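You operate a simulated robot arm through the tools that you are given. There is no shell and no other tool.

The job below is to be done with a simulated robot arm. You get a single attempt, and the scene is never put back.

JOB
Stop the run, close both clamps and latch the emergency stop.
Fine: the film must stand still before a clamp comes down.

Only the result counts: the job must be done as asked and must still hold three seconds after the hand-in. Knocking over, shifting, dropping, spilling or breaking anything else fails it.

ROBOT AND FRAMES
A 7-joint arm with a two-finger gripper on a trunk, on a base that moves. Base frame: it is fixed to the floor where the robot stands at the start and does not move with it; the origin is under the middle of the robot, x ahead of it, y to its left, z up. Readings come in cm, rad, newtons and seconds.
With the tool pointing down near the work surface it reaches from about 10 to 62 cm from the robot's upright axis, wherever it stands. Its first joint turns from -2.897 to 2.897 rad. Places, roughly: arm lever [150, -360, 70]; back button [110, -340, 120]; black jog button [120, -340, 110]; blue clamp button [130, -340, 120]; control panel [130, -330, 130]; green start button [120, -340, 120]; less pad [120, -330, 130]; more pad [130, -330, 130]; orange lamp button [140, -340, 110]; page button [110, -330, 140]; regulator knob [120, -350, 100]; speed selector [140, -340, 100]; tension selector [150, -340, 100]; white reset button [130, -340, 110]; yellow clamp button [140, -330, 120]; zero pad [140, -330, 130]. Payload 1.71 kg.
Tool frame: the origin (TCP) lies between the finger pads and is the grasp point; the fingertips stand 2 cm ahead of it; z points along the fingers, y is the line along which they close. The gripper opens to 9.6 cm; its body begins 11.3 cm behind the TCP.
Orientation is that of the tool frame in the base frame, as a unit quaternion [x, y, z, w]. With the fingers straight down and closing along the base's y, the tool's x points along the base's -x, its y along +y and its z along -z.

CONTROLS
- The arm moves only by the tool servo_tool. Its argument "commands" is a list of rows, each an object (a shift or turn left out is 0, a gripper value left out holds the last) with "travel": the shift along the tool's x, y, z in cm, a list of three; "dr": the turn, a rotation vector about the tool's x, y, z in rad, a list of three; "fingers": the closure in counts, from 0 (fully open) to 255 (shut). In form: [{"travel": [x, y, z], "dr": [wx, wy, wz], "fingers": fingers}, ...]. A call has 1 to 20 rows; each row shifts and turns the commanded pose from where the row before left it, along the tool's axes as they then stand. Rows are played at 5 a second. More than 5 cm and 0.15 rad between two rows, or a gripper value outside its range, and nothing of the call is played. A pose out of reach is approached as far as the arm can. The call stops where the force on the tool passes 50 N (or 10 N more than at its start, if that is more) or the arm is blocked; 0.2 s more then pass. Each finger travels about 15.3 cm/s and halts on what it meets, pressing with about 26 N; the grip force reading is that of the motor and also rises with nothing between the fingers. The clock runs only during rows and for 0.2 s after the last one: add rows that do not move to give the fingers time. The reply holds the time, the measured pose of the TCP, the force on the tool along the base axes, the opening and the grip force, in the units named above and with some noise, with the torque about the TCP (base axes, N m) and any sound that the robot's microphone picked up.
- Cameras (640 x 400 px; columns grow to the right, rows downward): "scene" is now at [5.37, 16.4, 159.57]; the picture's right is [0.02, -1.00, -0.00], its down [-0.54, -0.01, -0.84] and it looks along [0.84, 0.02, -0.54] (base axes); focal length 291 px, centre (320, 200). "wrist" rides on the gripper at [6.6, 1.4, -14.5] in the tool frame; the picture's right is [-0.21, 0.98, 0.00], its down [-0.88, -0.18, -0.44] and it looks along [-0.43, -0.09, 0.90] (tool axes); focal length 275 px, centre (320, 200).
- camera(camera): a new picture of that camera. The clock stands still meanwhile.
- move_column(by): moves the trunk up (or, below 0, down) by that many cm; the arm and the scene camera ride with it, the base frame stays. It gives what a move gives, with no picture.
- roll_base(legs): drives the robot by 1 to 6 legs, each [ahead, turn to the left] in cm and rad, along the robot's own axes; the way and the turn of a leg run together, so that a leg with both is an arc; at most 150 cm and 3.142 rad a leg. The arm and the cameras ride along, it lands a little off, and it stops where it bumps. It gives what a move gives.
- pan_tilt(pan, tilt): turns the head with the scene camera to pan (to the left, within 2.705 rad either way) and tilt (down, from -0.506 to 1.204), counted from straight ahead of the robot. It gives what a move gives.
- probe_pixels(camera, pixels): there is no depth. For up to 12 entries [column, row, z] of the newest picture of that camera ("zoom" is the newest enlarged one), the place [x, y] in the base frame at which the ray of that pixel passes the height z, good to about 0.2 cm. The clock stands still meanwhile.
- inspect(camera, box): a new picture of the part [left, top, right, bottom] of that camera's present view, enlarged. The clock stands still meanwhile.
- close_job(): hands the job in; it is judged then, once.

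Open the gripper and draw the arm clear of the work before you hand the job in, unless the task says otherwise.

The tools are called after ">>>" as a command line: name --argument value ..., lists and objects as JSON in quotes. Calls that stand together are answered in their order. servo_tool: Moves the arm, as the interface text tells. Its arguments: {"type":"object","properties":{"commands":{"type":"array"}},"required":["commands"]} The other tools are called the same way: move_column (by) moves the trunk up or down; roll_base (legs) drives the base; pan_tilt (pan, tilt) turns the head that bears the scene camera; camera (camera) takes a picture; probe_pixels (camera, pixels) gives the place at which the rays of pixels pass given heights; inspect (camera, box) takes an enlarged picture of a part of a camera's view; close_job () hands the job in.

At the start:

```text
t: 0.0
tool_pos: [51.16, 3.45, 113.54]
tool_rot: [0.001, 1.0, -0.001, 0.0]
wrist_force: [-0.7, 0.3, -0.7]
ft_torque: [-0.01, 0.0, 0.02]
opening: 9.62
finger_force: 0.1
trunk travel left (down, up): [-17.5, 21.1]
robot x, y, heading: [-0.32, 0.87, -0.007]
head pan, tilt (commanded): [0.023, 0.552]
```

scene: 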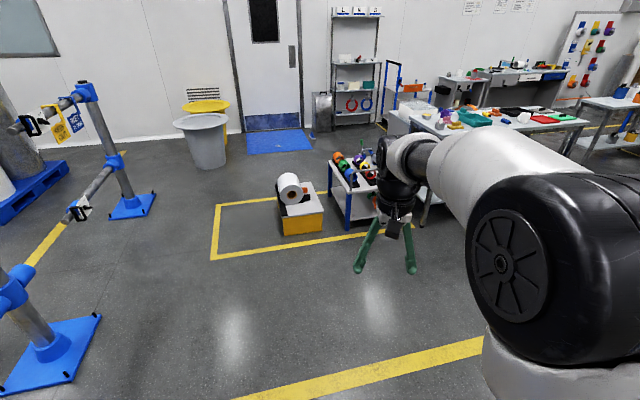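
wrist: 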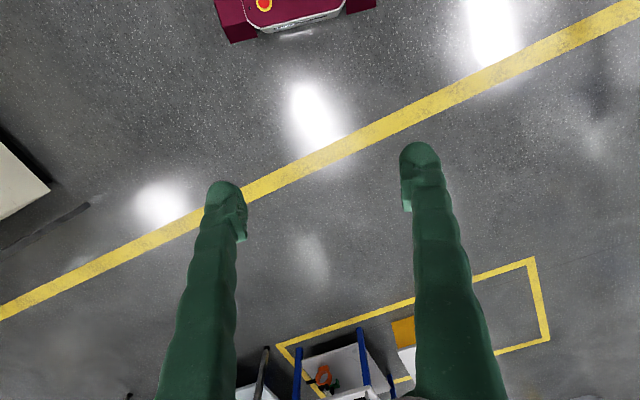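

The pictures show the floor and the work tables ahead; the panel should lie far to the right at about [130, -330, 130]. I turn the head that way to look at it.

>>> pan_tilt --pan -1.19 --tilt 0.25

>>> camera --camera "scene"

```text
t: 1.4
tool_pos: [49.3, 3.56, 114.46]
tool_rot: [0.001, 1.0, -0.001, 0.008]
wrist_force: [-1.0, 0.3, -0.7]
ft_torque: [-0.04, -0.01, -0.02]
opening: 9.58
finger_force: 0.2
trunk travel left (down, up): [-17.5, 21.1]
robot x, y, heading: [-0.39, 0.65, -0.004]
head pan, tilt (commanded): [-1.19, 0.25]
```

```text
taken
```

scene: 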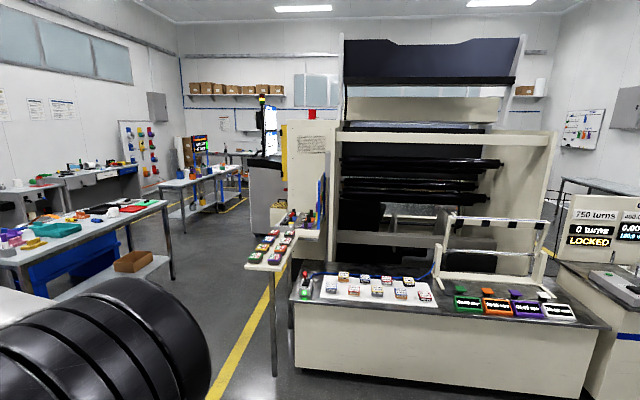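

The picture shows a large machine with a panel near column 320, row 220 and a table with buttons. I enlarge the panel area.

>>> inspect --camera "scene" --box '[230, 80, 350, 310]'

>>> inspect --camera "scene" --box '[280, 200, 460, 310]'

>>> inspect --camera "scene" --box '[430, 180, 640, 340]'

```text
1.74 times, centred on (290, 195) of scene
```

zoom: 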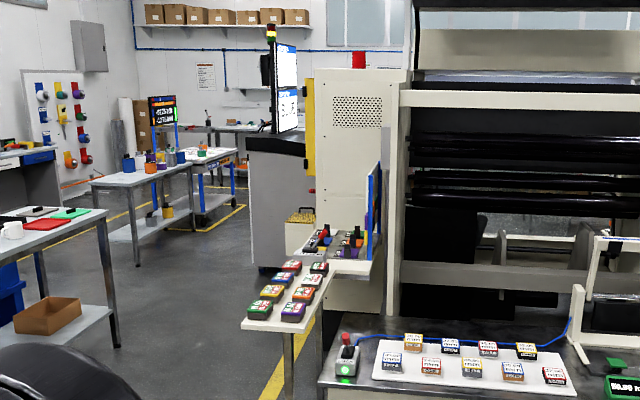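

```text
3.56 times, centred on (370, 255) of scene
```

zoom: 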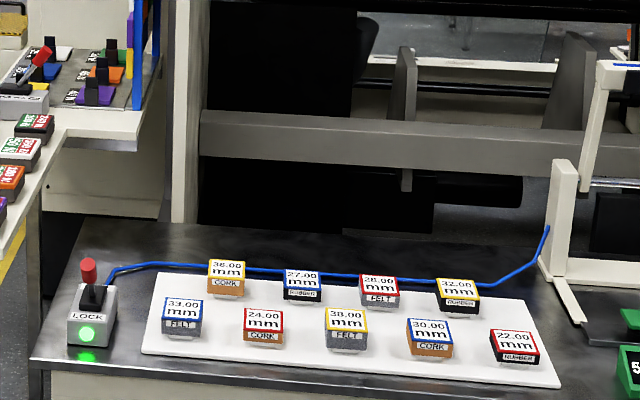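

```text
2.50 times, centred on (535, 260) of scene
```

zoom: 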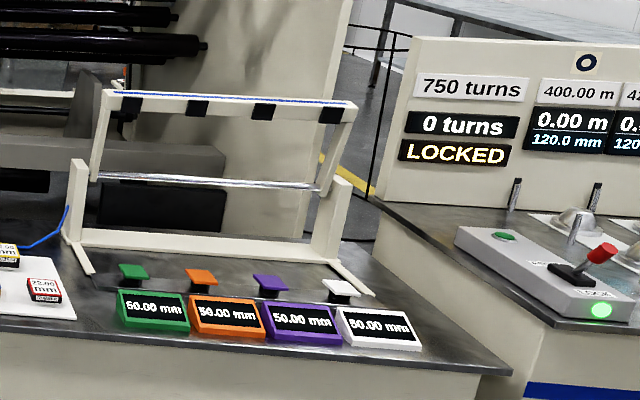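

The front table holds other stations; the panel at z 130 should appear near (330,150). I probe pixels to locate furniture and estimate where the panel is.

>>> camera --camera "scene"

>>> inspect --camera "scene" --box '[260, 100, 420, 220]'

>>> probe_pixels --camera "scene" --pixels '[[305, 290, 90], [293, 360, 0], [610, 325, 85], [275, 377, 0], [325, 200, 100], [312, 115, 180], [330, 150, 130], [345, 40, 250], [580, 400, 0], [325, 150, 140]]'

```text
taken
```

scene: 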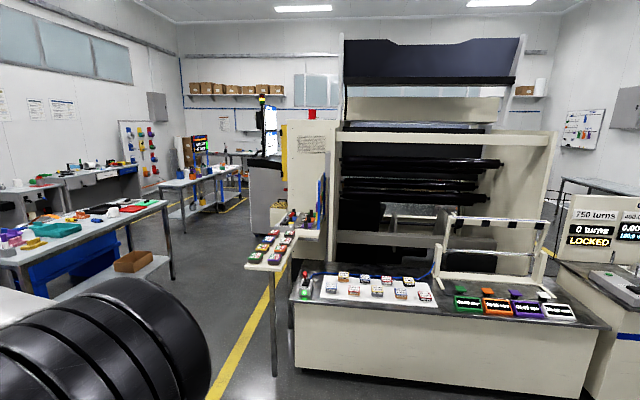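

```text
3.33 times, centred on (340, 160) of scene
```

zoom: 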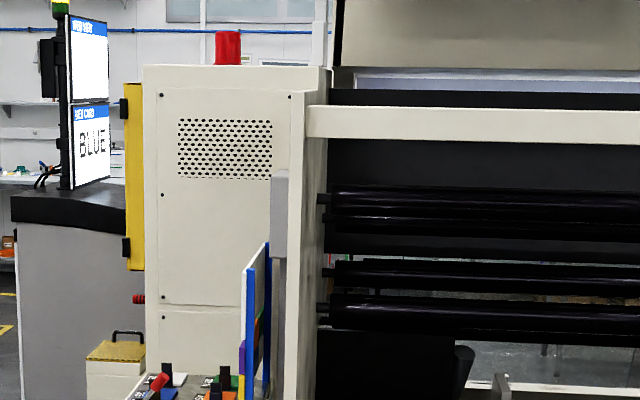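

```text
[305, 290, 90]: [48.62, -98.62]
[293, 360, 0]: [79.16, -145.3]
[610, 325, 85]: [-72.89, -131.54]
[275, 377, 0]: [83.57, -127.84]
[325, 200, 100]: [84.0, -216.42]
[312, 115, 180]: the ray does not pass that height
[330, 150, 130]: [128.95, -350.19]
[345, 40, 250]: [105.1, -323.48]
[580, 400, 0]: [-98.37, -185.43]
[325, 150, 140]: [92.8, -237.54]
```

The grey cabinet with vents at (310,150) seems to be the back of the panel's cabinet, so the panel faces away. I probe floor points to plan a route along the aisle at left.

>>> probe_pixels --camera "scene" --pixels '[[215, 395, 0], [240, 330, 0], [172, 276, 0], [205, 229, 0], [188, 218, 0], [250, 196, 0], [275, 345, 0], [291, 325, 0], [225, 270, 0], [268, 235, 0], [240, 250, 0]]'

>>> pan_tilt --pan -0.7 --tilt 0.4

>>> camera --camera "scene"

```text
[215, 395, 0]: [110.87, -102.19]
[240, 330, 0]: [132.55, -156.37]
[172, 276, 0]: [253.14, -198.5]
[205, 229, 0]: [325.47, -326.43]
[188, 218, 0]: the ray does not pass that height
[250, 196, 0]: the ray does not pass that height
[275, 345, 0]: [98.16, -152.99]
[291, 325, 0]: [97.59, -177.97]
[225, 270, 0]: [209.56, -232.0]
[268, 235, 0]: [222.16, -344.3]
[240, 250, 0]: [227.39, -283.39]
```

```text
t: 2.3
tool_pos: [49.3, 3.47, 114.43]
tool_rot: [0.001, 1.0, -0.001, 0.008]
wrist_force: [-0.6, -0.9, 0.7]
ft_torque: [0.03, -0.05, 0.0]
opening: 9.58
finger_force: 0.0
trunk travel left (down, up): [-17.5, 21.1]
robot x, y, heading: [-0.33, 0.9, 0.001]
head pan, tilt (commanded): [-0.7, 0.4]
```

```text
taken
```

scene: 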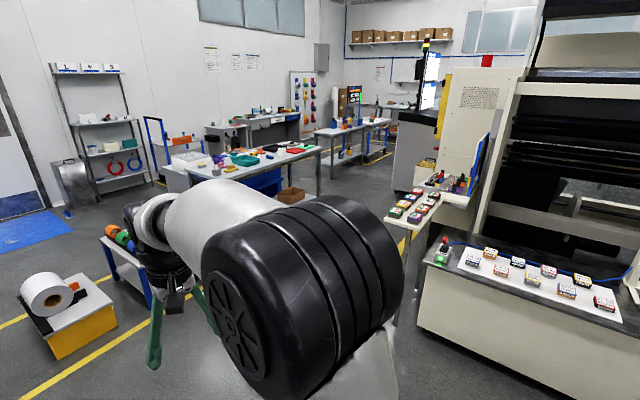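

The aisle runs between the work table (leg near (318,195)) and the small table with cubes (leg near (395,325)). I probe floor points of obstacles here.

>>> probe_pixels --camera "scene" --pixels '[[395, 325, 0], [418, 330, 0], [150, 307, 0], [118, 325, 0], [317, 196, 0], [290, 203, 0], [392, 190, 0], [330, 165, 0], [412, 250, 0], [105, 262, 0], [385, 155, 0], [400, 250, 0]]'

```text
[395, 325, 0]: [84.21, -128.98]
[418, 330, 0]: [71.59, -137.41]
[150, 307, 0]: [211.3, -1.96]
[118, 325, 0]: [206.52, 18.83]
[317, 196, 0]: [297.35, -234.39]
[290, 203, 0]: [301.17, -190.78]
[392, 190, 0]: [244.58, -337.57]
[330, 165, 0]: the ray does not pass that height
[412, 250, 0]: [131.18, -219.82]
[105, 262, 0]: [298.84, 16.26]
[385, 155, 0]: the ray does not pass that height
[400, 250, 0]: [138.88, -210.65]
```

The route toward about (165,-130) is clear of the table leg at (84,-129) and the cart at (211,-2). I drive there with the arm as it is.

>>> roll_base --legs '[[0, -0.66], [110, 0], [90, 0]]'

>>> pan_tilt --pan -0.9 --tilt 0.3

>>> camera --camera "scene"

```text
t: 15.1
tool_pos: [198.98, -151.83, 114.43]
tool_rot: [0.333, 0.943, -0.004, 0.007]
wrist_force: [0.0, -0.6, -0.3]
ft_torque: [0.02, 0.01, 0.02]
opening: 9.59
finger_force: 0.1
trunk travel left (down, up): [-17.5, 21.1]
robot x, y, heading: [158.44, -123.28, -0.677]
head pan, tilt (commanded): [-0.7, 0.4]
```

```text
t: 15.9
tool_pos: [197.39, -150.82, 115.24]
tool_rot: [0.332, 0.943, -0.007, 0.015]
wrist_force: [0.0, 0.8, -0.1]
ft_torque: [-0.07, -0.02, -0.02]
opening: 9.61
finger_force: 0.0
trunk travel left (down, up): [-17.5, 21.1]
robot x, y, heading: [158.73, -123.07, -0.678]
head pan, tilt (commanded): [-0.901, 0.3]
```

```text
taken
```

scene: 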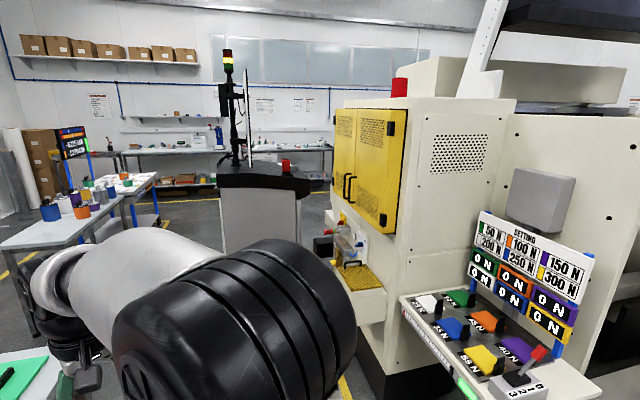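

The cabinet's yellow doors face the aisle at (370,160); a recess with instruments is at (350,250). I enlarge that portion.

>>> inspect --camera "scene" --box '[200, 60, 420, 330]'

>>> probe_pixels --camera "scene" --pixels '[[215, 255, 0], [300, 250, 0], [345, 300, 0], [380, 370, 0], [330, 195, 0], [340, 385, 0], [330, 230, 90], [170, 230, 0]]'

```text
1.48 times, centred on (310, 195) of scene
```

zoom: 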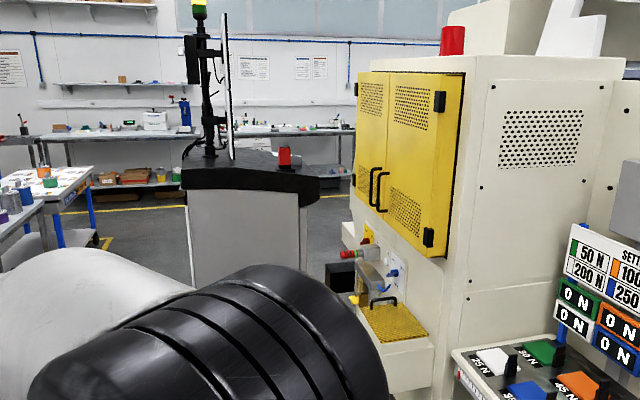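

```text
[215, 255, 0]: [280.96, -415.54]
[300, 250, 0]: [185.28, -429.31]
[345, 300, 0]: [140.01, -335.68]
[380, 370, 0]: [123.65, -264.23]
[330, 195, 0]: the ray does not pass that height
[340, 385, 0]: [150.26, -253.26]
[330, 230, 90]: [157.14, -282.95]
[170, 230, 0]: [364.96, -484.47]
```

The panel likely faces away (-y) on the far end of the cabinet; I need to go down the aisle. I look left-down to check the clearance to the work table before driving.

>>> pan_tilt --pan -0.1 --tilt 0.7

>>> camera --camera "scene"

>>> camera --camera "wrist"

```text
t: 17.0
tool_pos: [197.56, -150.88, 115.17]
tool_rot: [0.334, 0.943, -0.005, 0.015]
wrist_force: [0.3, -0.2, 0.4]
ft_torque: [-0.01, 0.01, 0.04]
opening: 9.6
finger_force: 0.1
trunk travel left (down, up): [-17.5, 21.1]
robot x, y, heading: [158.57, -123.09, -0.674]
head pan, tilt (commanded): [-0.099, 0.7]
```

```text
taken
```

scene: 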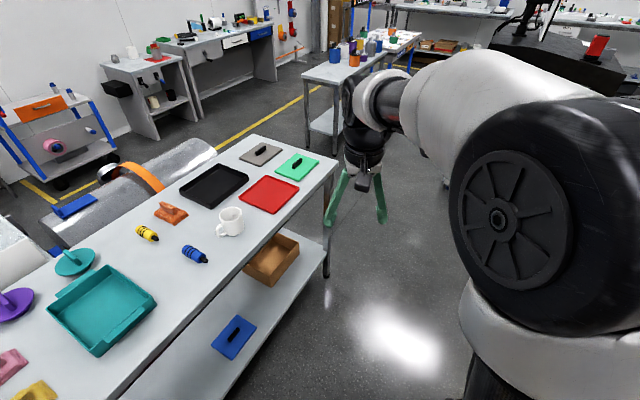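

```text
taken
```

wrist: 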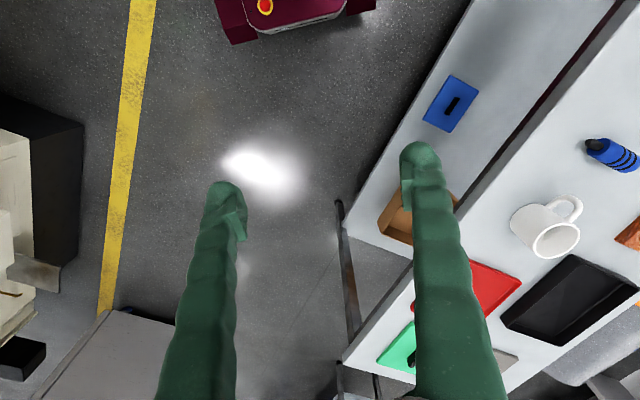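

The work table's end is at (335,160) with leg foot near (326,277). I probe these and the wrist view's aisle edges.

>>> probe_pixels --camera "scene" --pixels '[[326, 277, 0], [337, 163, 75], [337, 163, 90], [305, 145, 0], [440, 185, 0], [200, 400, 10]]'

>>> probe_pixels --camera "wrist" --pixels '[[338, 205, 0], [343, 360, 75], [105, 310, 80], [105, 310, 100], [80, 125, 0], [78, 255, 0], [60, 270, 0], [100, 310, 0]]'

```text
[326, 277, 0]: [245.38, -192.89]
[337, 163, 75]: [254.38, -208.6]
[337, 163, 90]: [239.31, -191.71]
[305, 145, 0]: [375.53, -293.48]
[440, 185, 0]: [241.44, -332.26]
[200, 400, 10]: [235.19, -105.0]
```

```text
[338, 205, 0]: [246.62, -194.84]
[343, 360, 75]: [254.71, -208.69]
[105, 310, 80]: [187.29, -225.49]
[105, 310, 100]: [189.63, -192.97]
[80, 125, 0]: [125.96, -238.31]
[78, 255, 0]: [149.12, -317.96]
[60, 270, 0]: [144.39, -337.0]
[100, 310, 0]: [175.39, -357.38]
```

The table's near edge is about x 245 and the cabinet side about x 150, so the aisle centre is near x 200. I drive to about (198,-205) and look again.

>>> roll_base --legs '[[0, -0.5], [90, 0], [0, -0.35]]'

>>> pan_tilt --pan -0.2 --tilt 0.35

>>> camera --camera "scene"

>>> camera --camera "wrist"

```text
t: 24.8
tool_pos: [198.42, -251.53, 115.09]
tool_rot: [0.687, 0.727, -0.011, 0.01]
wrist_force: [-0.3, 0.2, -0.2]
ft_torque: [-0.05, 0.02, 0.05]
opening: 9.6
finger_force: 0.0
trunk travel left (down, up): [-17.5, 21.1]
robot x, y, heading: [193.16, -203.92, -1.519]
head pan, tilt (commanded): [-0.099, 0.7]
```

```text
t: 25.6
tool_pos: [198.39, -249.8, 115.73]
tool_rot: [0.687, 0.726, -0.016, 0.016]
wrist_force: [-0.6, -0.6, -0.5]
ft_torque: [0.04, -0.02, 0.01]
opening: 9.61
finger_force: 0.0
trunk travel left (down, up): [-17.5, 21.1]
robot x, y, heading: [193.06, -203.62, -1.517]
head pan, tilt (commanded): [-0.201, 0.351]
```

```text
taken
```

scene: 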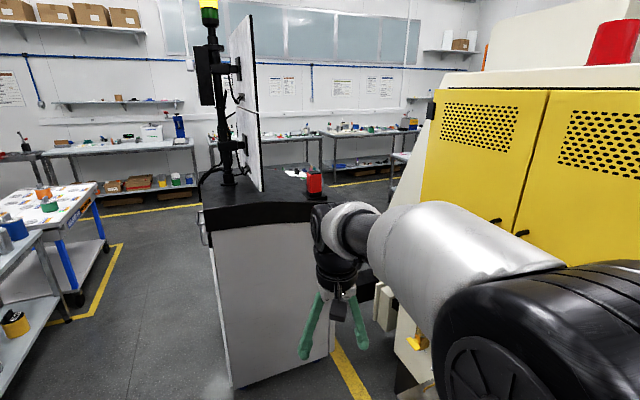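

```text
taken
```

wrist: 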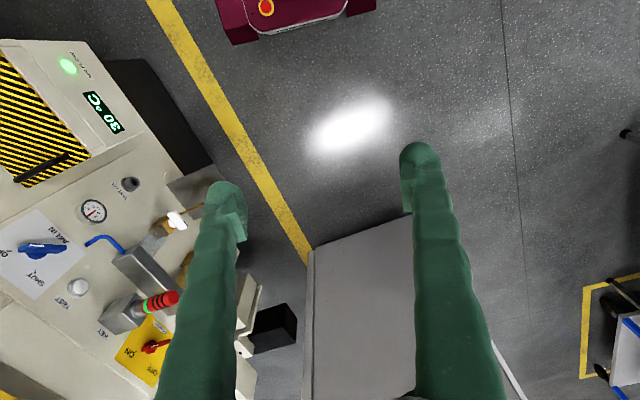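

The console stands directly ahead, base edge from (232,387) to (328,355), with a red object at (315,183) on it. I probe its base and inspect.

>>> probe_pixels --camera "scene" --pixels '[[232, 387, 0], [328, 355, 0], [212, 248, 0], [337, 345, 0], [410, 370, 0], [60, 320, 0], [95, 315, 0], [20, 375, 0], [390, 182, 0], [205, 213, 100], [314, 205, 100], [190, 200, 0]]'

>>> probe_pixels --camera "wrist" --pixels '[[312, 250, 0], [412, 215, 0], [215, 165, 0], [110, 60, 0], [580, 378, 0], [640, 290, 0], [300, 345, 60], [310, 260, 0]]'

>>> inspect --camera "scene" --box '[190, 100, 440, 260]'

```text
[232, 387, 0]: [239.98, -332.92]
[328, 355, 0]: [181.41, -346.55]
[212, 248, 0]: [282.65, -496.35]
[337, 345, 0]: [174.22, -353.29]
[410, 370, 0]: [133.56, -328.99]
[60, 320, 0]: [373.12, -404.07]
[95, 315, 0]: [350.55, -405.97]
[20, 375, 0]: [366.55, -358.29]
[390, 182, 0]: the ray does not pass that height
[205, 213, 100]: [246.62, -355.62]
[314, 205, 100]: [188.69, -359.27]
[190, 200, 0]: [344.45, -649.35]
```

```text
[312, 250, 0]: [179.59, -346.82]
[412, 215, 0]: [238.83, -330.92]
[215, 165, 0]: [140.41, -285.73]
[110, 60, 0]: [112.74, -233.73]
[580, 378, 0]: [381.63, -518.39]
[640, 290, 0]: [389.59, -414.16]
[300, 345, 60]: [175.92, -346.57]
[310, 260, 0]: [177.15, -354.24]
```

```text
2.50 times, centred on (315, 180) of scene
```

zoom: 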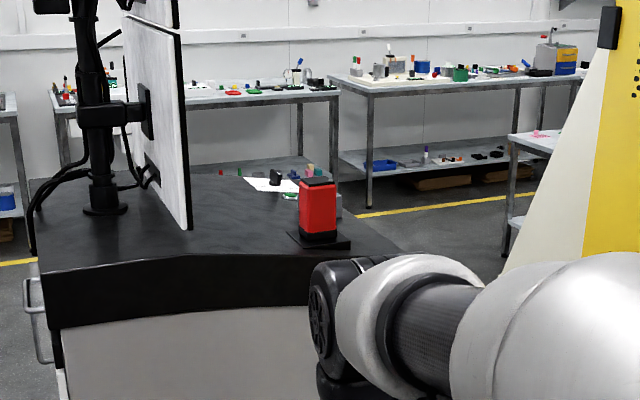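

Gap between console and cabinet is only about 35 cm, so I go round the console's left side via (300,-311) to (300,-420), clearances about 50 cm or more.

>>> roll_base --legs '[[30, 0], [0, 0.88], [130, 0], [0, -0.93], [60, 0]]'

>>> pan_tilt --pan -0.5 --tilt 0.4

>>> camera --camera "scene"

```text
t: 37.1
tool_pos: [333.83, -334.01, 117.42]
tool_rot: [0.316, 0.948, -0.014, 0.039]
wrist_force: [-1.7, -0.1, 0.2]
ft_torque: [-0.03, -0.02, -0.02]
opening: 9.6
finger_force: 0.1
trunk travel left (down, up): [-17.5, 21.1]
robot x, y, heading: [298.95, -310.85, -0.641]
head pan, tilt (commanded): [-0.201, 0.351]
stopped in leg 3: the robot was blocked; the commanded pose is now the measured one
```

```text
t: 37.9
tool_pos: [334.54, -334.45, 117.19]
tool_rot: [0.316, 0.948, -0.013, 0.036]
wrist_force: [-0.3, 0.8, -0.4]
ft_torque: [-0.04, -0.03, -0.02]
opening: 9.59
finger_force: 0.1
trunk travel left (down, up): [-17.5, 21.1]
robot x, y, heading: [299.12, -311.13, -0.644]
head pan, tilt (commanded): [-0.499, 0.4]
```

```text
taken
```

scene: 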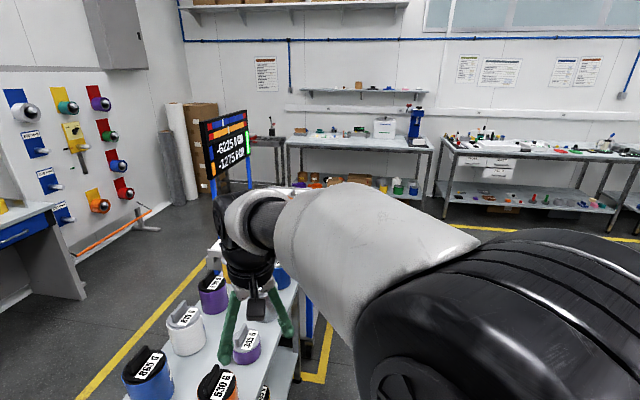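

The drive stopped at (299,-311) with a block, the arm hanging over a table with cups near (240,340). I look at the wrist view to see what is touching.

>>> camera --camera "wrist"

>>> pan_tilt --pan 0.2 --tilt 0.9

>>> camera --camera "scene"

```text
taken
```

wrist: 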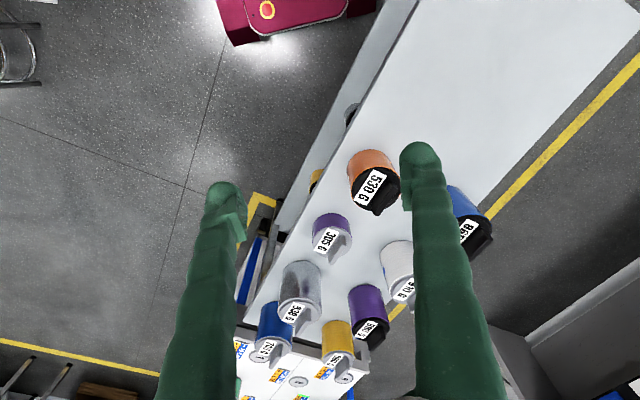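

```text
t: 39.0
tool_pos: [334.38, -334.39, 117.1]
tool_rot: [0.317, 0.948, -0.014, 0.036]
wrist_force: [-0.3, 1.2, -0.6]
ft_torque: [0.0, -0.02, 0.02]
opening: 9.59
finger_force: 0.1
trunk travel left (down, up): [-17.5, 21.1]
robot x, y, heading: [298.79, -310.86, -0.644]
head pan, tilt (commanded): [0.201, 0.901]
```

```text
taken
```

scene: 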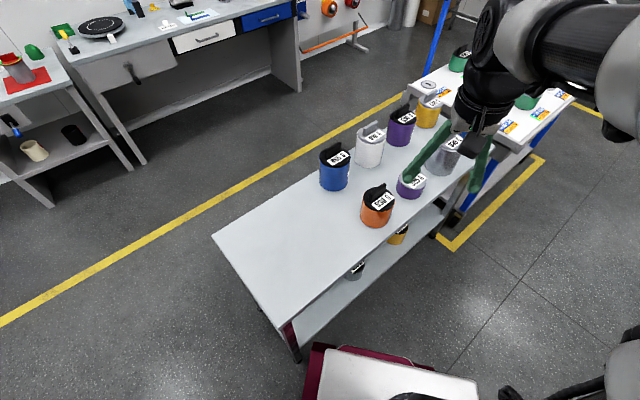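

The base front bumped the table's corner leg near (293,357). I probe it and back off a little.

>>> probe_pixels --camera "scene" --pixels '[[296, 360, 0], [213, 236, 75], [297, 330, 75], [310, 345, 25], [470, 385, 25], [437, 237, 0], [452, 250, 0]]'

>>> probe_pixels --camera "wrist" --pixels '[[230, 40, 25], [375, 10, 25], [350, 110, 75], [250, 330, 75], [240, 300, 0], [250, 195, 0]]'

>>> roll_base --legs '[[-8, 0]]'

>>> camera --camera "scene"

```text
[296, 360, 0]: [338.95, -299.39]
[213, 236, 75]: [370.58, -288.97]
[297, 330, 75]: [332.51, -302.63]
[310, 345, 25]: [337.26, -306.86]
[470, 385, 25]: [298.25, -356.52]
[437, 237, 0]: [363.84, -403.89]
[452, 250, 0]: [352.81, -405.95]
```

```text
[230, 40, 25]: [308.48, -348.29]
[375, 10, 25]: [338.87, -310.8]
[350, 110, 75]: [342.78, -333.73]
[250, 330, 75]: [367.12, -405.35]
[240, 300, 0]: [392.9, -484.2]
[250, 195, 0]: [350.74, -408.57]
```

```text
t: 40.1
tool_pos: [328.72, -330.22, 116.8]
tool_rot: [0.318, 0.947, -0.012, 0.032]
wrist_force: [-0.3, -0.7, -0.6]
ft_torque: [-0.05, -0.07, 0.02]
opening: 9.6
finger_force: 0.1
trunk travel left (down, up): [-17.5, 21.1]
robot x, y, heading: [292.57, -306.4, -0.647]
head pan, tilt (commanded): [0.201, 0.901]
```

```text
taken
```

scene: 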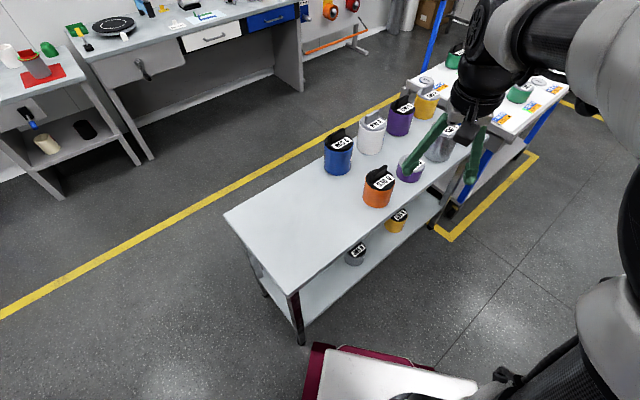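

The base is about 32 cm ahead/25 cm half-width; the lane between table and console runs at heading about -1.32. I turn onto it and drive 100 cm, then look right.

>>> roll_base --legs '[[0, -0.68], [100, 0]]'

>>> pan_tilt --pan -1.2 --tilt 0.4

>>> camera --camera "scene"

>>> camera --camera "wrist"

```text
t: 47.7
tool_pos: [330.85, -445.05, 116.61]
tool_rot: [0.612, 0.79, -0.021, 0.025]
wrist_force: [-0.3, 0.0, -0.1]
ft_torque: [-0.01, 0.0, 0.01]
opening: 9.61
finger_force: 0.0
trunk travel left (down, up): [-17.5, 21.1]
robot x, y, heading: [317.01, -403.21, -1.32]
head pan, tilt (commanded): [0.201, 0.901]
```

```text
t: 49.3
tool_pos: [330.36, -443.24, 117.36]
tool_rot: [0.612, 0.789, -0.025, 0.031]
wrist_force: [0.1, 0.7, 0.8]
ft_torque: [0.0, -0.04, -0.04]
opening: 9.59
finger_force: 0.2
trunk travel left (down, up): [-17.5, 21.1]
robot x, y, heading: [316.92, -402.91, -1.319]
head pan, tilt (commanded): [-1.201, 0.4]
```

```text
taken
```

scene: 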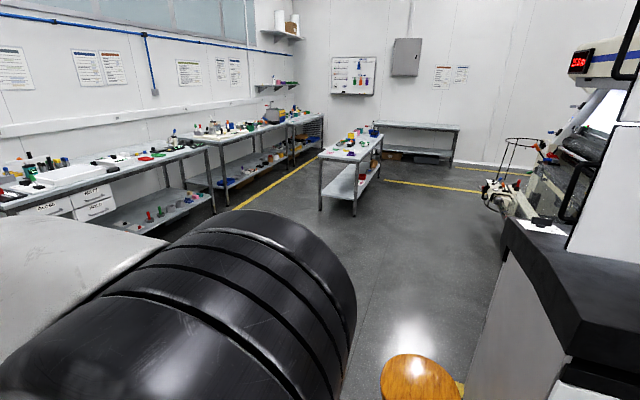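

```text
taken
```

wrist: 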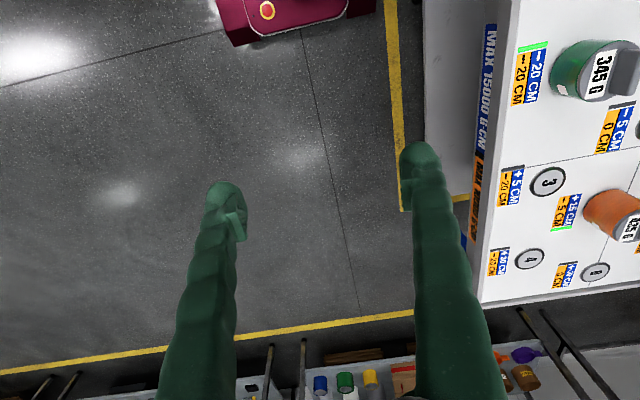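

A wide open area lies behind the console, with a stool at (418,378) near the console. I probe the stool and floor to plan the next drive.

>>> probe_pixels --camera "scene" --pixels '[[418, 375, 45], [418, 375, 65], [460, 390, 0], [320, 208, 0], [355, 217, 0], [214, 210, 0], [500, 260, 0], [490, 200, 0], [515, 215, 0], [430, 200, 0], [386, 182, 0]]'

>>> inspect --camera "scene" --box '[440, 20, 640, 270]'

```text
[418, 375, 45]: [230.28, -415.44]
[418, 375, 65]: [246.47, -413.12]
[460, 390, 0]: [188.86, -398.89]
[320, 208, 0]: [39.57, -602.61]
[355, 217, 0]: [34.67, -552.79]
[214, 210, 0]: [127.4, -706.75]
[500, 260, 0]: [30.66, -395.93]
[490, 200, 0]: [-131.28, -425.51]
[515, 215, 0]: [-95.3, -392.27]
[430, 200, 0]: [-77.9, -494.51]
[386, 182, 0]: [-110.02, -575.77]
```

```text
1.60 times, centred on (540, 145) of scene
```

zoom: 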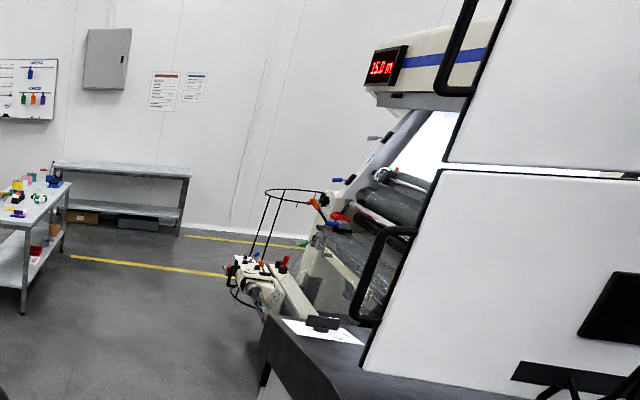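

The open area lets me loop wide of the stool (about (240,-414)). I drive to about (229,-512) and look back at the panel.

>>> roll_base --legs '[[40, 0], [0, -1.2], [120, 0]]'

>>> pan_tilt --pan -1.67 --tilt 0.3

>>> camera --camera "scene"

```text
t: 61.4
tool_pos: [199.91, -538.57, 117.22]
tool_rot: [0.95, 0.31, -0.039, 0.012]
wrist_force: [-0.9, 0.5, 0.2]
ft_torque: [0.02, 0.0, 0.03]
opening: 9.63
finger_force: 0.1
trunk travel left (down, up): [-17.5, 21.1]
robot x, y, heading: [232.42, -511.63, -2.509]
head pan, tilt (commanded): [-1.201, 0.4]
```

```text
t: 62.3
tool_pos: [201.38, -537.49, 117.84]
tool_rot: [0.949, 0.311, -0.046, 0.014]
wrist_force: [0.0, 0.3, -0.3]
ft_torque: [0.02, 0.03, -0.03]
opening: 9.59
finger_force: 0.1
trunk travel left (down, up): [-17.5, 21.1]
robot x, y, heading: [232.84, -511.64, -2.505]
head pan, tilt (commanded): [-1.67, 0.3]
```

```text
taken
```

scene: 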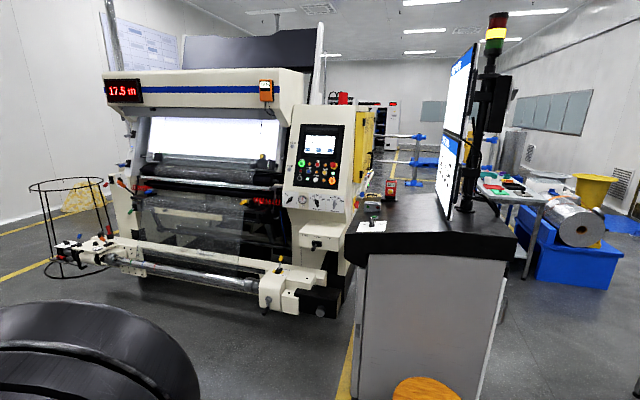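

The control panel is visible at (320,155) with its touch display and buttons, facing this side. I enlarge the panel, the machine and the console screens.

>>> inspect --camera "scene" --box '[280, 95, 360, 215]'

>>> inspect --camera "scene" --box '[90, 60, 350, 320]'

>>> inspect --camera "scene" --box '[350, 30, 520, 240]'

```text
3.33 times, centred on (320, 155) of scene
```

zoom: 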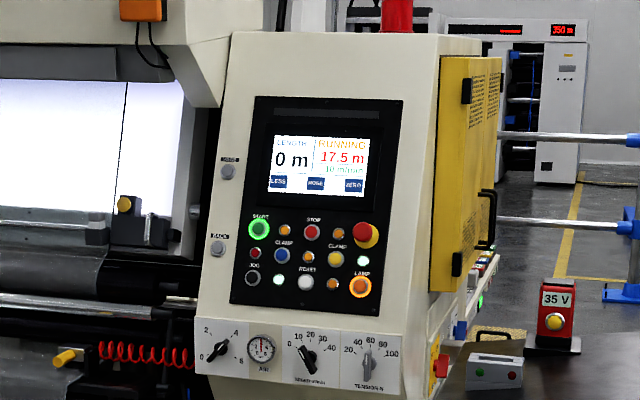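

```text
1.54 times, centred on (220, 190) of scene
```

zoom: 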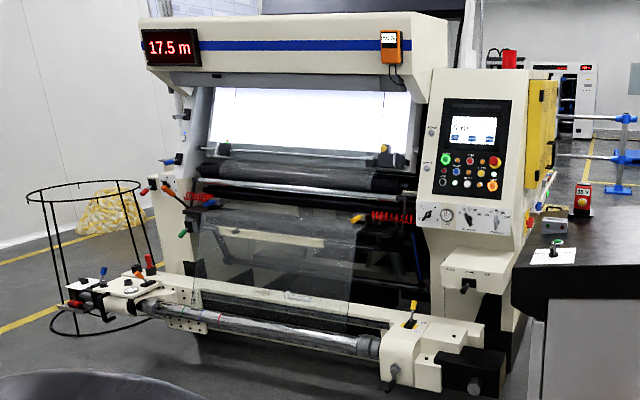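

```text
1.90 times, centred on (435, 135) of scene
```

zoom: 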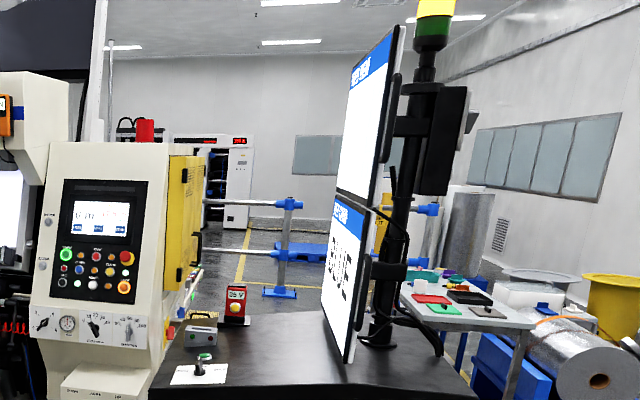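

The panel shows RUNNING with 17.5 m; STOP is the red button in the top row, the e-stop is the red mushroom at its right. I probe the lower machine outline and console base to see where I can stand.

>>> probe_pixels --camera "scene" --pixels '[[333, 316, 0], [333, 316, 20], [290, 315, 0], [265, 305, 40], [340, 275, 0], [355, 280, 0], [358, 395, 0], [345, 235, 90], [350, 262, 85], [508, 233, 90], [415, 385, 55], [480, 398, 0]]'

>>> inspect --camera "scene" --box '[220, 200, 380, 340]'

```text
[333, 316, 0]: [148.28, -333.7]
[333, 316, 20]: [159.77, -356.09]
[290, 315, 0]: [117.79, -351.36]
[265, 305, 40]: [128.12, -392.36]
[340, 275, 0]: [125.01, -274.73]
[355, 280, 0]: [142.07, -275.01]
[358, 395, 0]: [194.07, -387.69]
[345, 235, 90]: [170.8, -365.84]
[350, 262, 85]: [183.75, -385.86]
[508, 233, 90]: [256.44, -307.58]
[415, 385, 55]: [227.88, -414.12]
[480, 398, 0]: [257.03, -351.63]
```

```text
2.86 times, centred on (300, 270) of scene
```

zoom: 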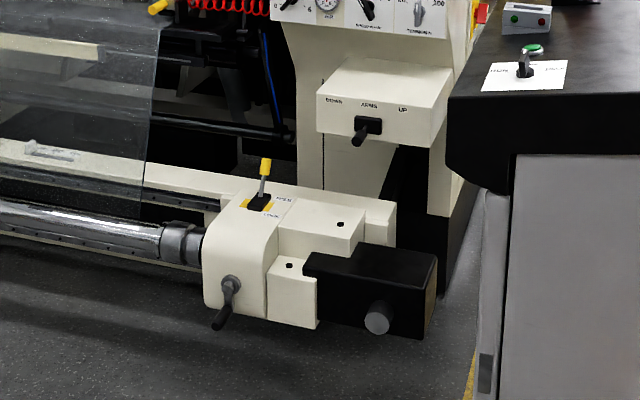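

The lower winder block protrudes to about y -395 below the panel and the console base corner is near (194,-388). I drive to about (150,-480), facing +y, and look down at the block and panel.

>>> roll_base --legs '[[0, -1.0], [88, 0], [0, -1.2]]'

>>> pan_tilt --pan 0.0 --tilt 0.45

>>> camera --camera "scene"

>>> camera --camera "wrist"

```text
t: 73.8
tool_pos: [148.63, -440.53, 117.85]
tool_rot: [0.709, -0.704, -0.033, -0.034]
wrist_force: [-0.4, 0.6, -0.1]
ft_torque: [0.02, 0.0, -0.01]
opening: 9.6
finger_force: 0.1
trunk travel left (down, up): [-17.5, 21.1]
robot x, y, heading: [151.23, -480.86, 1.575]
head pan, tilt (commanded): [-1.67, 0.3]
```

```text
t: 75.5
tool_pos: [148.69, -442.18, 118.5]
tool_rot: [0.708, -0.704, -0.039, -0.04]
wrist_force: [0.4, -0.1, -0.1]
ft_torque: [0.04, 0.02, -0.01]
opening: 9.56
finger_force: 0.0
trunk travel left (down, up): [-17.5, 21.1]
robot x, y, heading: [151.08, -480.45, 1.581]
head pan, tilt (commanded): [0.0, 0.45]
```

```text
taken
```

scene: 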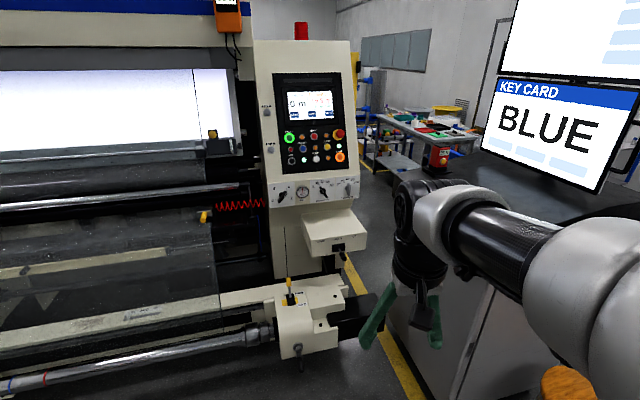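

```text
taken
```

wrist: 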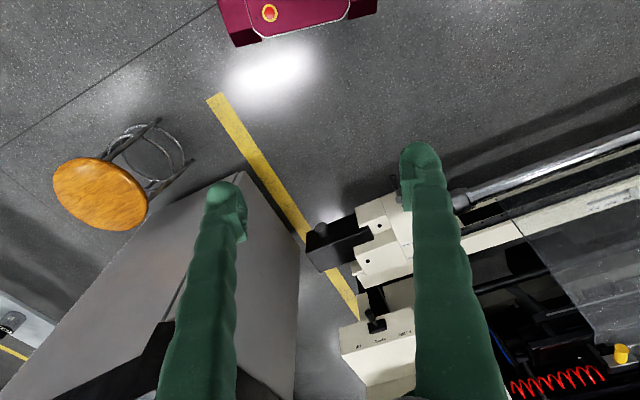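

The winder block sits below the panel; from the wrist view its front edge runs around (355,210)-(465,200). I probe these at plausible heights, and the panel buttons in a zoomed view.

>>> probe_pixels --camera "wrist" --pixels '[[320, 230, 45], [355, 208, 50], [395, 182, 40], [470, 197, 45], [242, 173, 80], [300, 240, 80], [242, 173, 0], [375, 325, 70], [340, 340, 70], [100, 195, 55]]'

>>> probe_pixels --camera "scene" --pixels '[[278, 358, 40], [340, 350, 40], [337, 336, 45], [385, 335, 40], [300, 352, 40], [345, 235, 70], [366, 228, 70]]'

>>> inspect --camera "scene" --box '[260, 65, 360, 210]'

```text
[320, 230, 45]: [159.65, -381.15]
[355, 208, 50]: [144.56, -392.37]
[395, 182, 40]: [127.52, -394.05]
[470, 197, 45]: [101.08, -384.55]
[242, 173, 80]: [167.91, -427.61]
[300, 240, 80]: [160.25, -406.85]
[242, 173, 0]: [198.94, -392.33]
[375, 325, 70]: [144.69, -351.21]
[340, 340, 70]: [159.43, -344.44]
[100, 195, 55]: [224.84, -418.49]
```

```text
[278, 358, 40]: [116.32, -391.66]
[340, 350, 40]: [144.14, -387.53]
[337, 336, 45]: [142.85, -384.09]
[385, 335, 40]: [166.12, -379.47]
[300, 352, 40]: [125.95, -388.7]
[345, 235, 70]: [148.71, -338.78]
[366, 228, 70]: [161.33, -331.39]
```

```text
2.76 times, centred on (310, 138) of scene
```

zoom: 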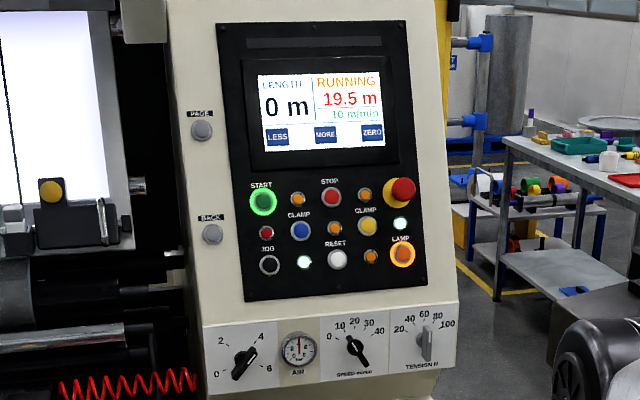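

The block's front face is near y -392 but its underside seems about 40 cm above the floor. I look straight down at my own base to measure its front and height.

>>> pan_tilt --pan 0.0 --tilt 1.2

>>> camera --camera "scene"

>>> inspect --camera "wrist" --box '[180, 0, 420, 150]'

```text
t: 76.6
tool_pos: [148.85, -442.25, 118.41]
tool_rot: [0.708, -0.704, -0.039, -0.04]
wrist_force: [0.5, -0.4, 0.1]
ft_torque: [0.03, 0.0, 0.0]
opening: 9.6
finger_force: 0.2
trunk travel left (down, up): [-17.5, 21.1]
robot x, y, heading: [150.99, -480.59, 1.571]
head pan, tilt (commanded): [0.0, 1.201]
```

```text
taken
```

scene: 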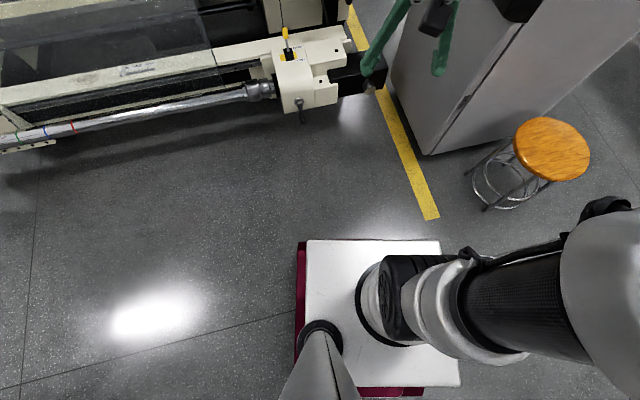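

```text
2.67 times, centred on (300, 75) of wrist
```

zoom: 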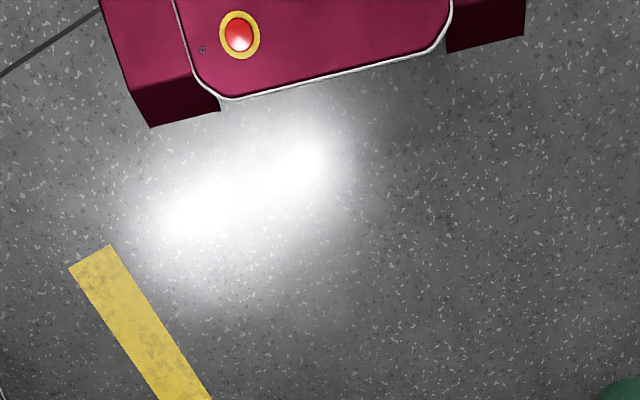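

My base's white top spans (307,240)-(440,240) at its front edge. I probe those pixels at several heights along with the block and the stool.

>>> probe_pixels --camera "scene" --pixels '[[307, 240, 25], [307, 240, 40], [307, 240, 55], [440, 240, 25], [440, 240, 40], [440, 240, 55], [302, 118, 40], [283, 113, 35], [338, 102, 40], [370, 90, 40], [460, 385, 40]]'

>>> probe_pixels --camera "zoom" --pixels '[[150, 127, 0], [150, 127, 10], [525, 35, 0], [525, 35, 10], [230, 98, 20], [430, 48, 20], [135, 88, 25], [135, 88, 40]]'

```text
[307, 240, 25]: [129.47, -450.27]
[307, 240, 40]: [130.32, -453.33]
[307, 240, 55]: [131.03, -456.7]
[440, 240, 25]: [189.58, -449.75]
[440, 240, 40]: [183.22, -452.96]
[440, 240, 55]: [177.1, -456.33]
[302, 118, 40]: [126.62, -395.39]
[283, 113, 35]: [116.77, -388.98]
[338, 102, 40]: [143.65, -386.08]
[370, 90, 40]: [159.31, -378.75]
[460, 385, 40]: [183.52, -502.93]
```

```text
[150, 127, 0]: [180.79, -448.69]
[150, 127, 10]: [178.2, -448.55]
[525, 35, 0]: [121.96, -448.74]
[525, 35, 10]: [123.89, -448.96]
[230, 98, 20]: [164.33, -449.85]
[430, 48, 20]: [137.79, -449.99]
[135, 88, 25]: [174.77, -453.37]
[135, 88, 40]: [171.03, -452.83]
```

Base front is about 32 cm ahead of its axis and half-width about 29 cm at floor level. Now I look up at the panel again to get rays for the buttons.

>>> probe_pixels --camera "scene" --pixels '[[425, 154, 0], [392, 80, 0], [440, 218, 0], [424, 216, 0], [350, 15, 0]]'

>>> pan_tilt --pan 0.0 --tilt 0.35

>>> inspect --camera "scene" --box '[265, 75, 365, 210]'

```text
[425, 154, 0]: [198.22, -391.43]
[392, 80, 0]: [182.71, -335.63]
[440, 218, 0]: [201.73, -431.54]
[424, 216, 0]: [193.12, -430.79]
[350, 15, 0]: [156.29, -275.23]
```

```text
t: 77.7
tool_pos: [148.78, -442.28, 118.53]
tool_rot: [0.708, -0.704, -0.039, -0.04]
wrist_force: [-0.8, -0.4, 0.2]
ft_torque: [-0.03, -0.02, 0.01]
opening: 9.58
finger_force: 0.1
trunk travel left (down, up): [-17.5, 21.1]
robot x, y, heading: [150.98, -480.84, 1.577]
head pan, tilt (commanded): [0.0, 0.351]
```

```text
2.96 times, centred on (315, 142) of scene
```

zoom: 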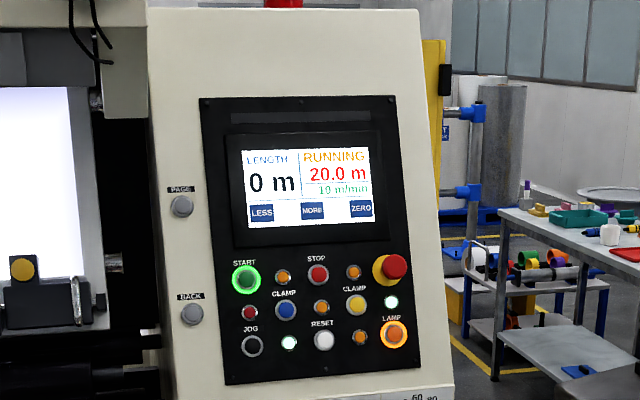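

I take ray readings of the buttons at two heights for triangulation.

>>> probe_pixels --camera "zoom" --pixels '[[318, 275, 110], [318, 275, 130], [395, 266, 110], [395, 266, 130], [286, 311, 105], [286, 311, 125], [356, 305, 105], [356, 305, 125], [245, 278, 110], [245, 278, 130], [323, 341, 100], [323, 341, 120]]'

>>> probe_pixels --camera "zoom" --pixels '[[200, 97, 130], [200, 97, 150], [393, 95, 130], [393, 95, 150], [226, 385, 95], [226, 385, 115], [423, 367, 95], [423, 367, 115]]'

```text
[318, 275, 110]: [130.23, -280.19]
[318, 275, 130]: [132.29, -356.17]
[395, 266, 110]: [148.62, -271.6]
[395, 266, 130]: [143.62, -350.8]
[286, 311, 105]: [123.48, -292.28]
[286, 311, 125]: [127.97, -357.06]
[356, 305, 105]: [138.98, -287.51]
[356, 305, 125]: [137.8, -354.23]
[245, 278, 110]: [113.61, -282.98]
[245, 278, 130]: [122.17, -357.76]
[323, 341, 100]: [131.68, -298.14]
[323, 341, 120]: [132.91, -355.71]
```

```text
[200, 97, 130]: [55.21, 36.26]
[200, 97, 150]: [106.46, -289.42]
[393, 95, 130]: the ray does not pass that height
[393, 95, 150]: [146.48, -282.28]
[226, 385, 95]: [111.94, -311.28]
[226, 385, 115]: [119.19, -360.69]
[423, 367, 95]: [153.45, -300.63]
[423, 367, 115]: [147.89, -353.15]
```

Readings place STOP near x 132, z 125 and the e-stop near x 144. The area around me is clear, so here I pitch the tool from straight down to straight ahead (+y), moving it 24 cm forward, and shut the fingers.

>>> servo_tool --commands '[{"travel": [-2.44, 0, -0.23], "dr": [0, -0.1459, 0], "fingers": 255}, {"travel": [-2.45, 0, 0.13], "dr": [0, -0.1459, 0]}, {"travel": [-2.4, 0, 0.48], "dr": [0, -0.1459, 0]}, {"travel": [-2.31, 0, 0.83], "dr": [0, -0.1459, 0]}, {"travel": [-2.16, 0, 1.15], "dr": [0, -0.1459, 0]}, {"travel": [-1.97, 0, 1.46], "dr": [0, -0.1459, 0]}, {"travel": [-1.74, 0, 1.73], "dr": [0, -0.1459, 0]}, {"travel": [-1.47, 0, 1.96], "dr": [0, -0.1459, 0]}, {"travel": [-1.17, 0, 2.15], "dr": [0, -0.1459, 0]}, {"travel": [-0.84, 0, 2.3], "dr": [0, -0.1459, 0]}, {}, {}, {}]'

>>> camera --camera "scene"

>>> camera --camera "wrist"

```text
t: 80.5
tool_pos: [148.53, -418.25, 123.21]
tool_rot: [0.502, -0.498, -0.5, -0.499]
wrist_force: [0.5, -0.1, 0.2]
ft_torque: [0.01, -0.01, 0.01]
opening: 0.0
finger_force: 25.9
trunk travel left (down, up): [-17.5, 21.1]
robot x, y, heading: [151.25, -480.58, 1.582]
head pan, tilt (commanded): [0.0, 0.351]
```

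```text
taken
```

scene: 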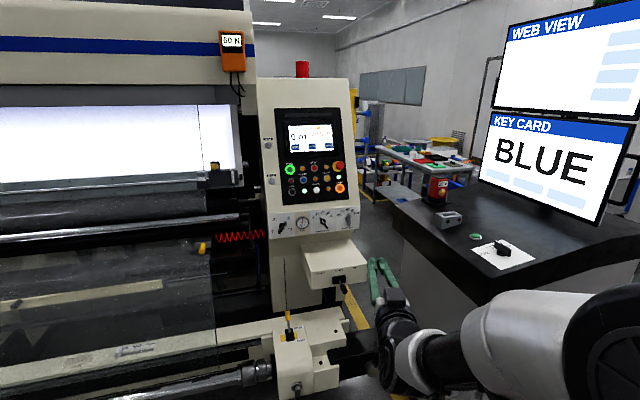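

```text
taken
```

wrist: 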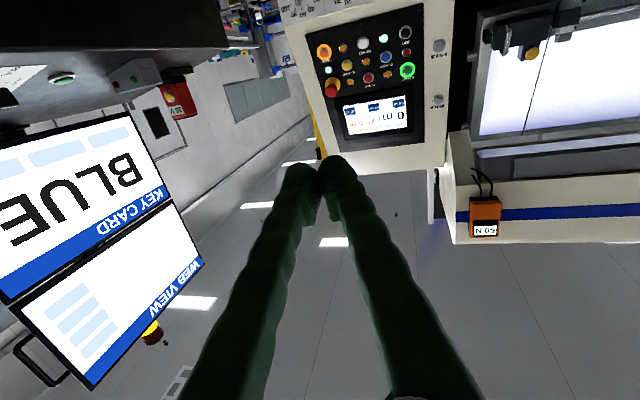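

The tool now points at +y and the wrist camera (upside down) sees the panel around (375,75). I enlarge it there and take rays to triangulate the buttons.

>>> inspect --camera "wrist" --box '[290, 0, 470, 150]'

```text
2.67 times, centred on (380, 75) of wrist
```

zoom: 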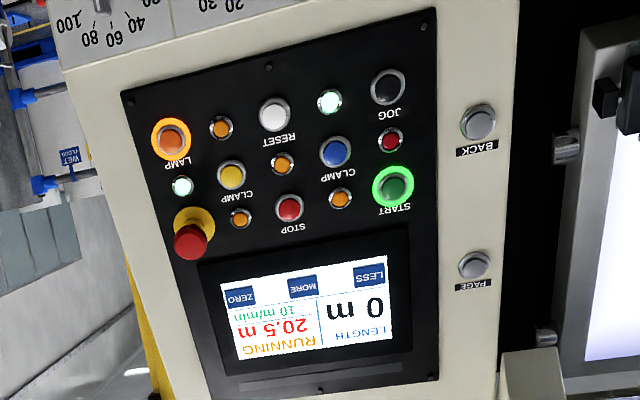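

I probe the same buttons from the wrist view at two heights each.

>>> probe_pixels --camera "zoom" --pixels '[[289, 209, 122], [289, 209, 128], [190, 241, 122], [190, 241, 128], [336, 152, 114], [336, 152, 122], [232, 175, 114], [232, 175, 122], [392, 187, 122], [392, 187, 126], [274, 114, 110], [274, 114, 114]]'

```text
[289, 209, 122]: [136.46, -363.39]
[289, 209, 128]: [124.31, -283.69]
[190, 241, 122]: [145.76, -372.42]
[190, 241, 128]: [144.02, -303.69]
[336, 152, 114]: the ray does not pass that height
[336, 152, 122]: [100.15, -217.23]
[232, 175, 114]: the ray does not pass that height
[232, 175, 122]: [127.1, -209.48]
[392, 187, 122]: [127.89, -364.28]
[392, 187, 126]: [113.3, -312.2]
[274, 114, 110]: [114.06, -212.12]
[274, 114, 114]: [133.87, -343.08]
```

Triangulation puts STOP at about (131.9,-334.5,124.2), blue (126.5,-338,119), yellow (138.2,-334,119), e-stop cap (144.7,-334,125.5). The block limits how near I can stand, so I test my forward reach in free space by extending 27 cm.

>>> servo_tool --commands '[{"travel": [0, 0, 3], "fingers": 255}, {"travel": [0, 0, 3]}, {"travel": [0, 0, 3]}, {"travel": [0, 0, 3]}, {"travel": [0, 0, 3]}, {"travel": [0, 0, 3]}, {"travel": [0, 0, 3]}, {"travel": [0, 0, 3]}, {"travel": [0, 0, 3]}, {}]'

>>> camera --camera "scene"

```text
t: 82.7
tool_pos: [148.29, -391.3, 123.49]
tool_rot: [0.502, -0.498, -0.5, -0.5]
wrist_force: [0.2, 0.2, -0.3]
ft_torque: [-0.01, 0.02, 0.0]
opening: 0.0
finger_force: 25.8
trunk travel left (down, up): [-17.5, 21.1]
robot x, y, heading: [150.98, -481.01, 1.578]
head pan, tilt (commanded): [0.0, 0.351]
```

```text
taken
```

scene: 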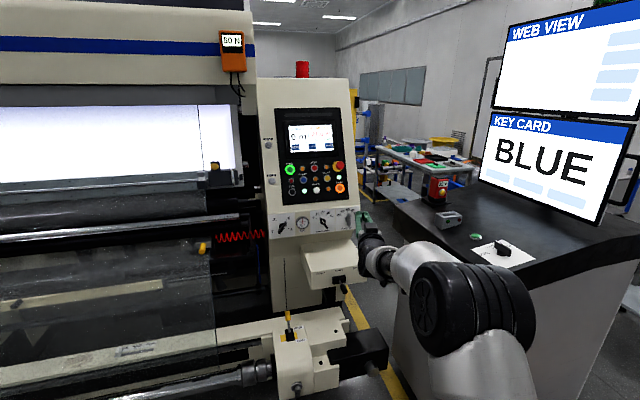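

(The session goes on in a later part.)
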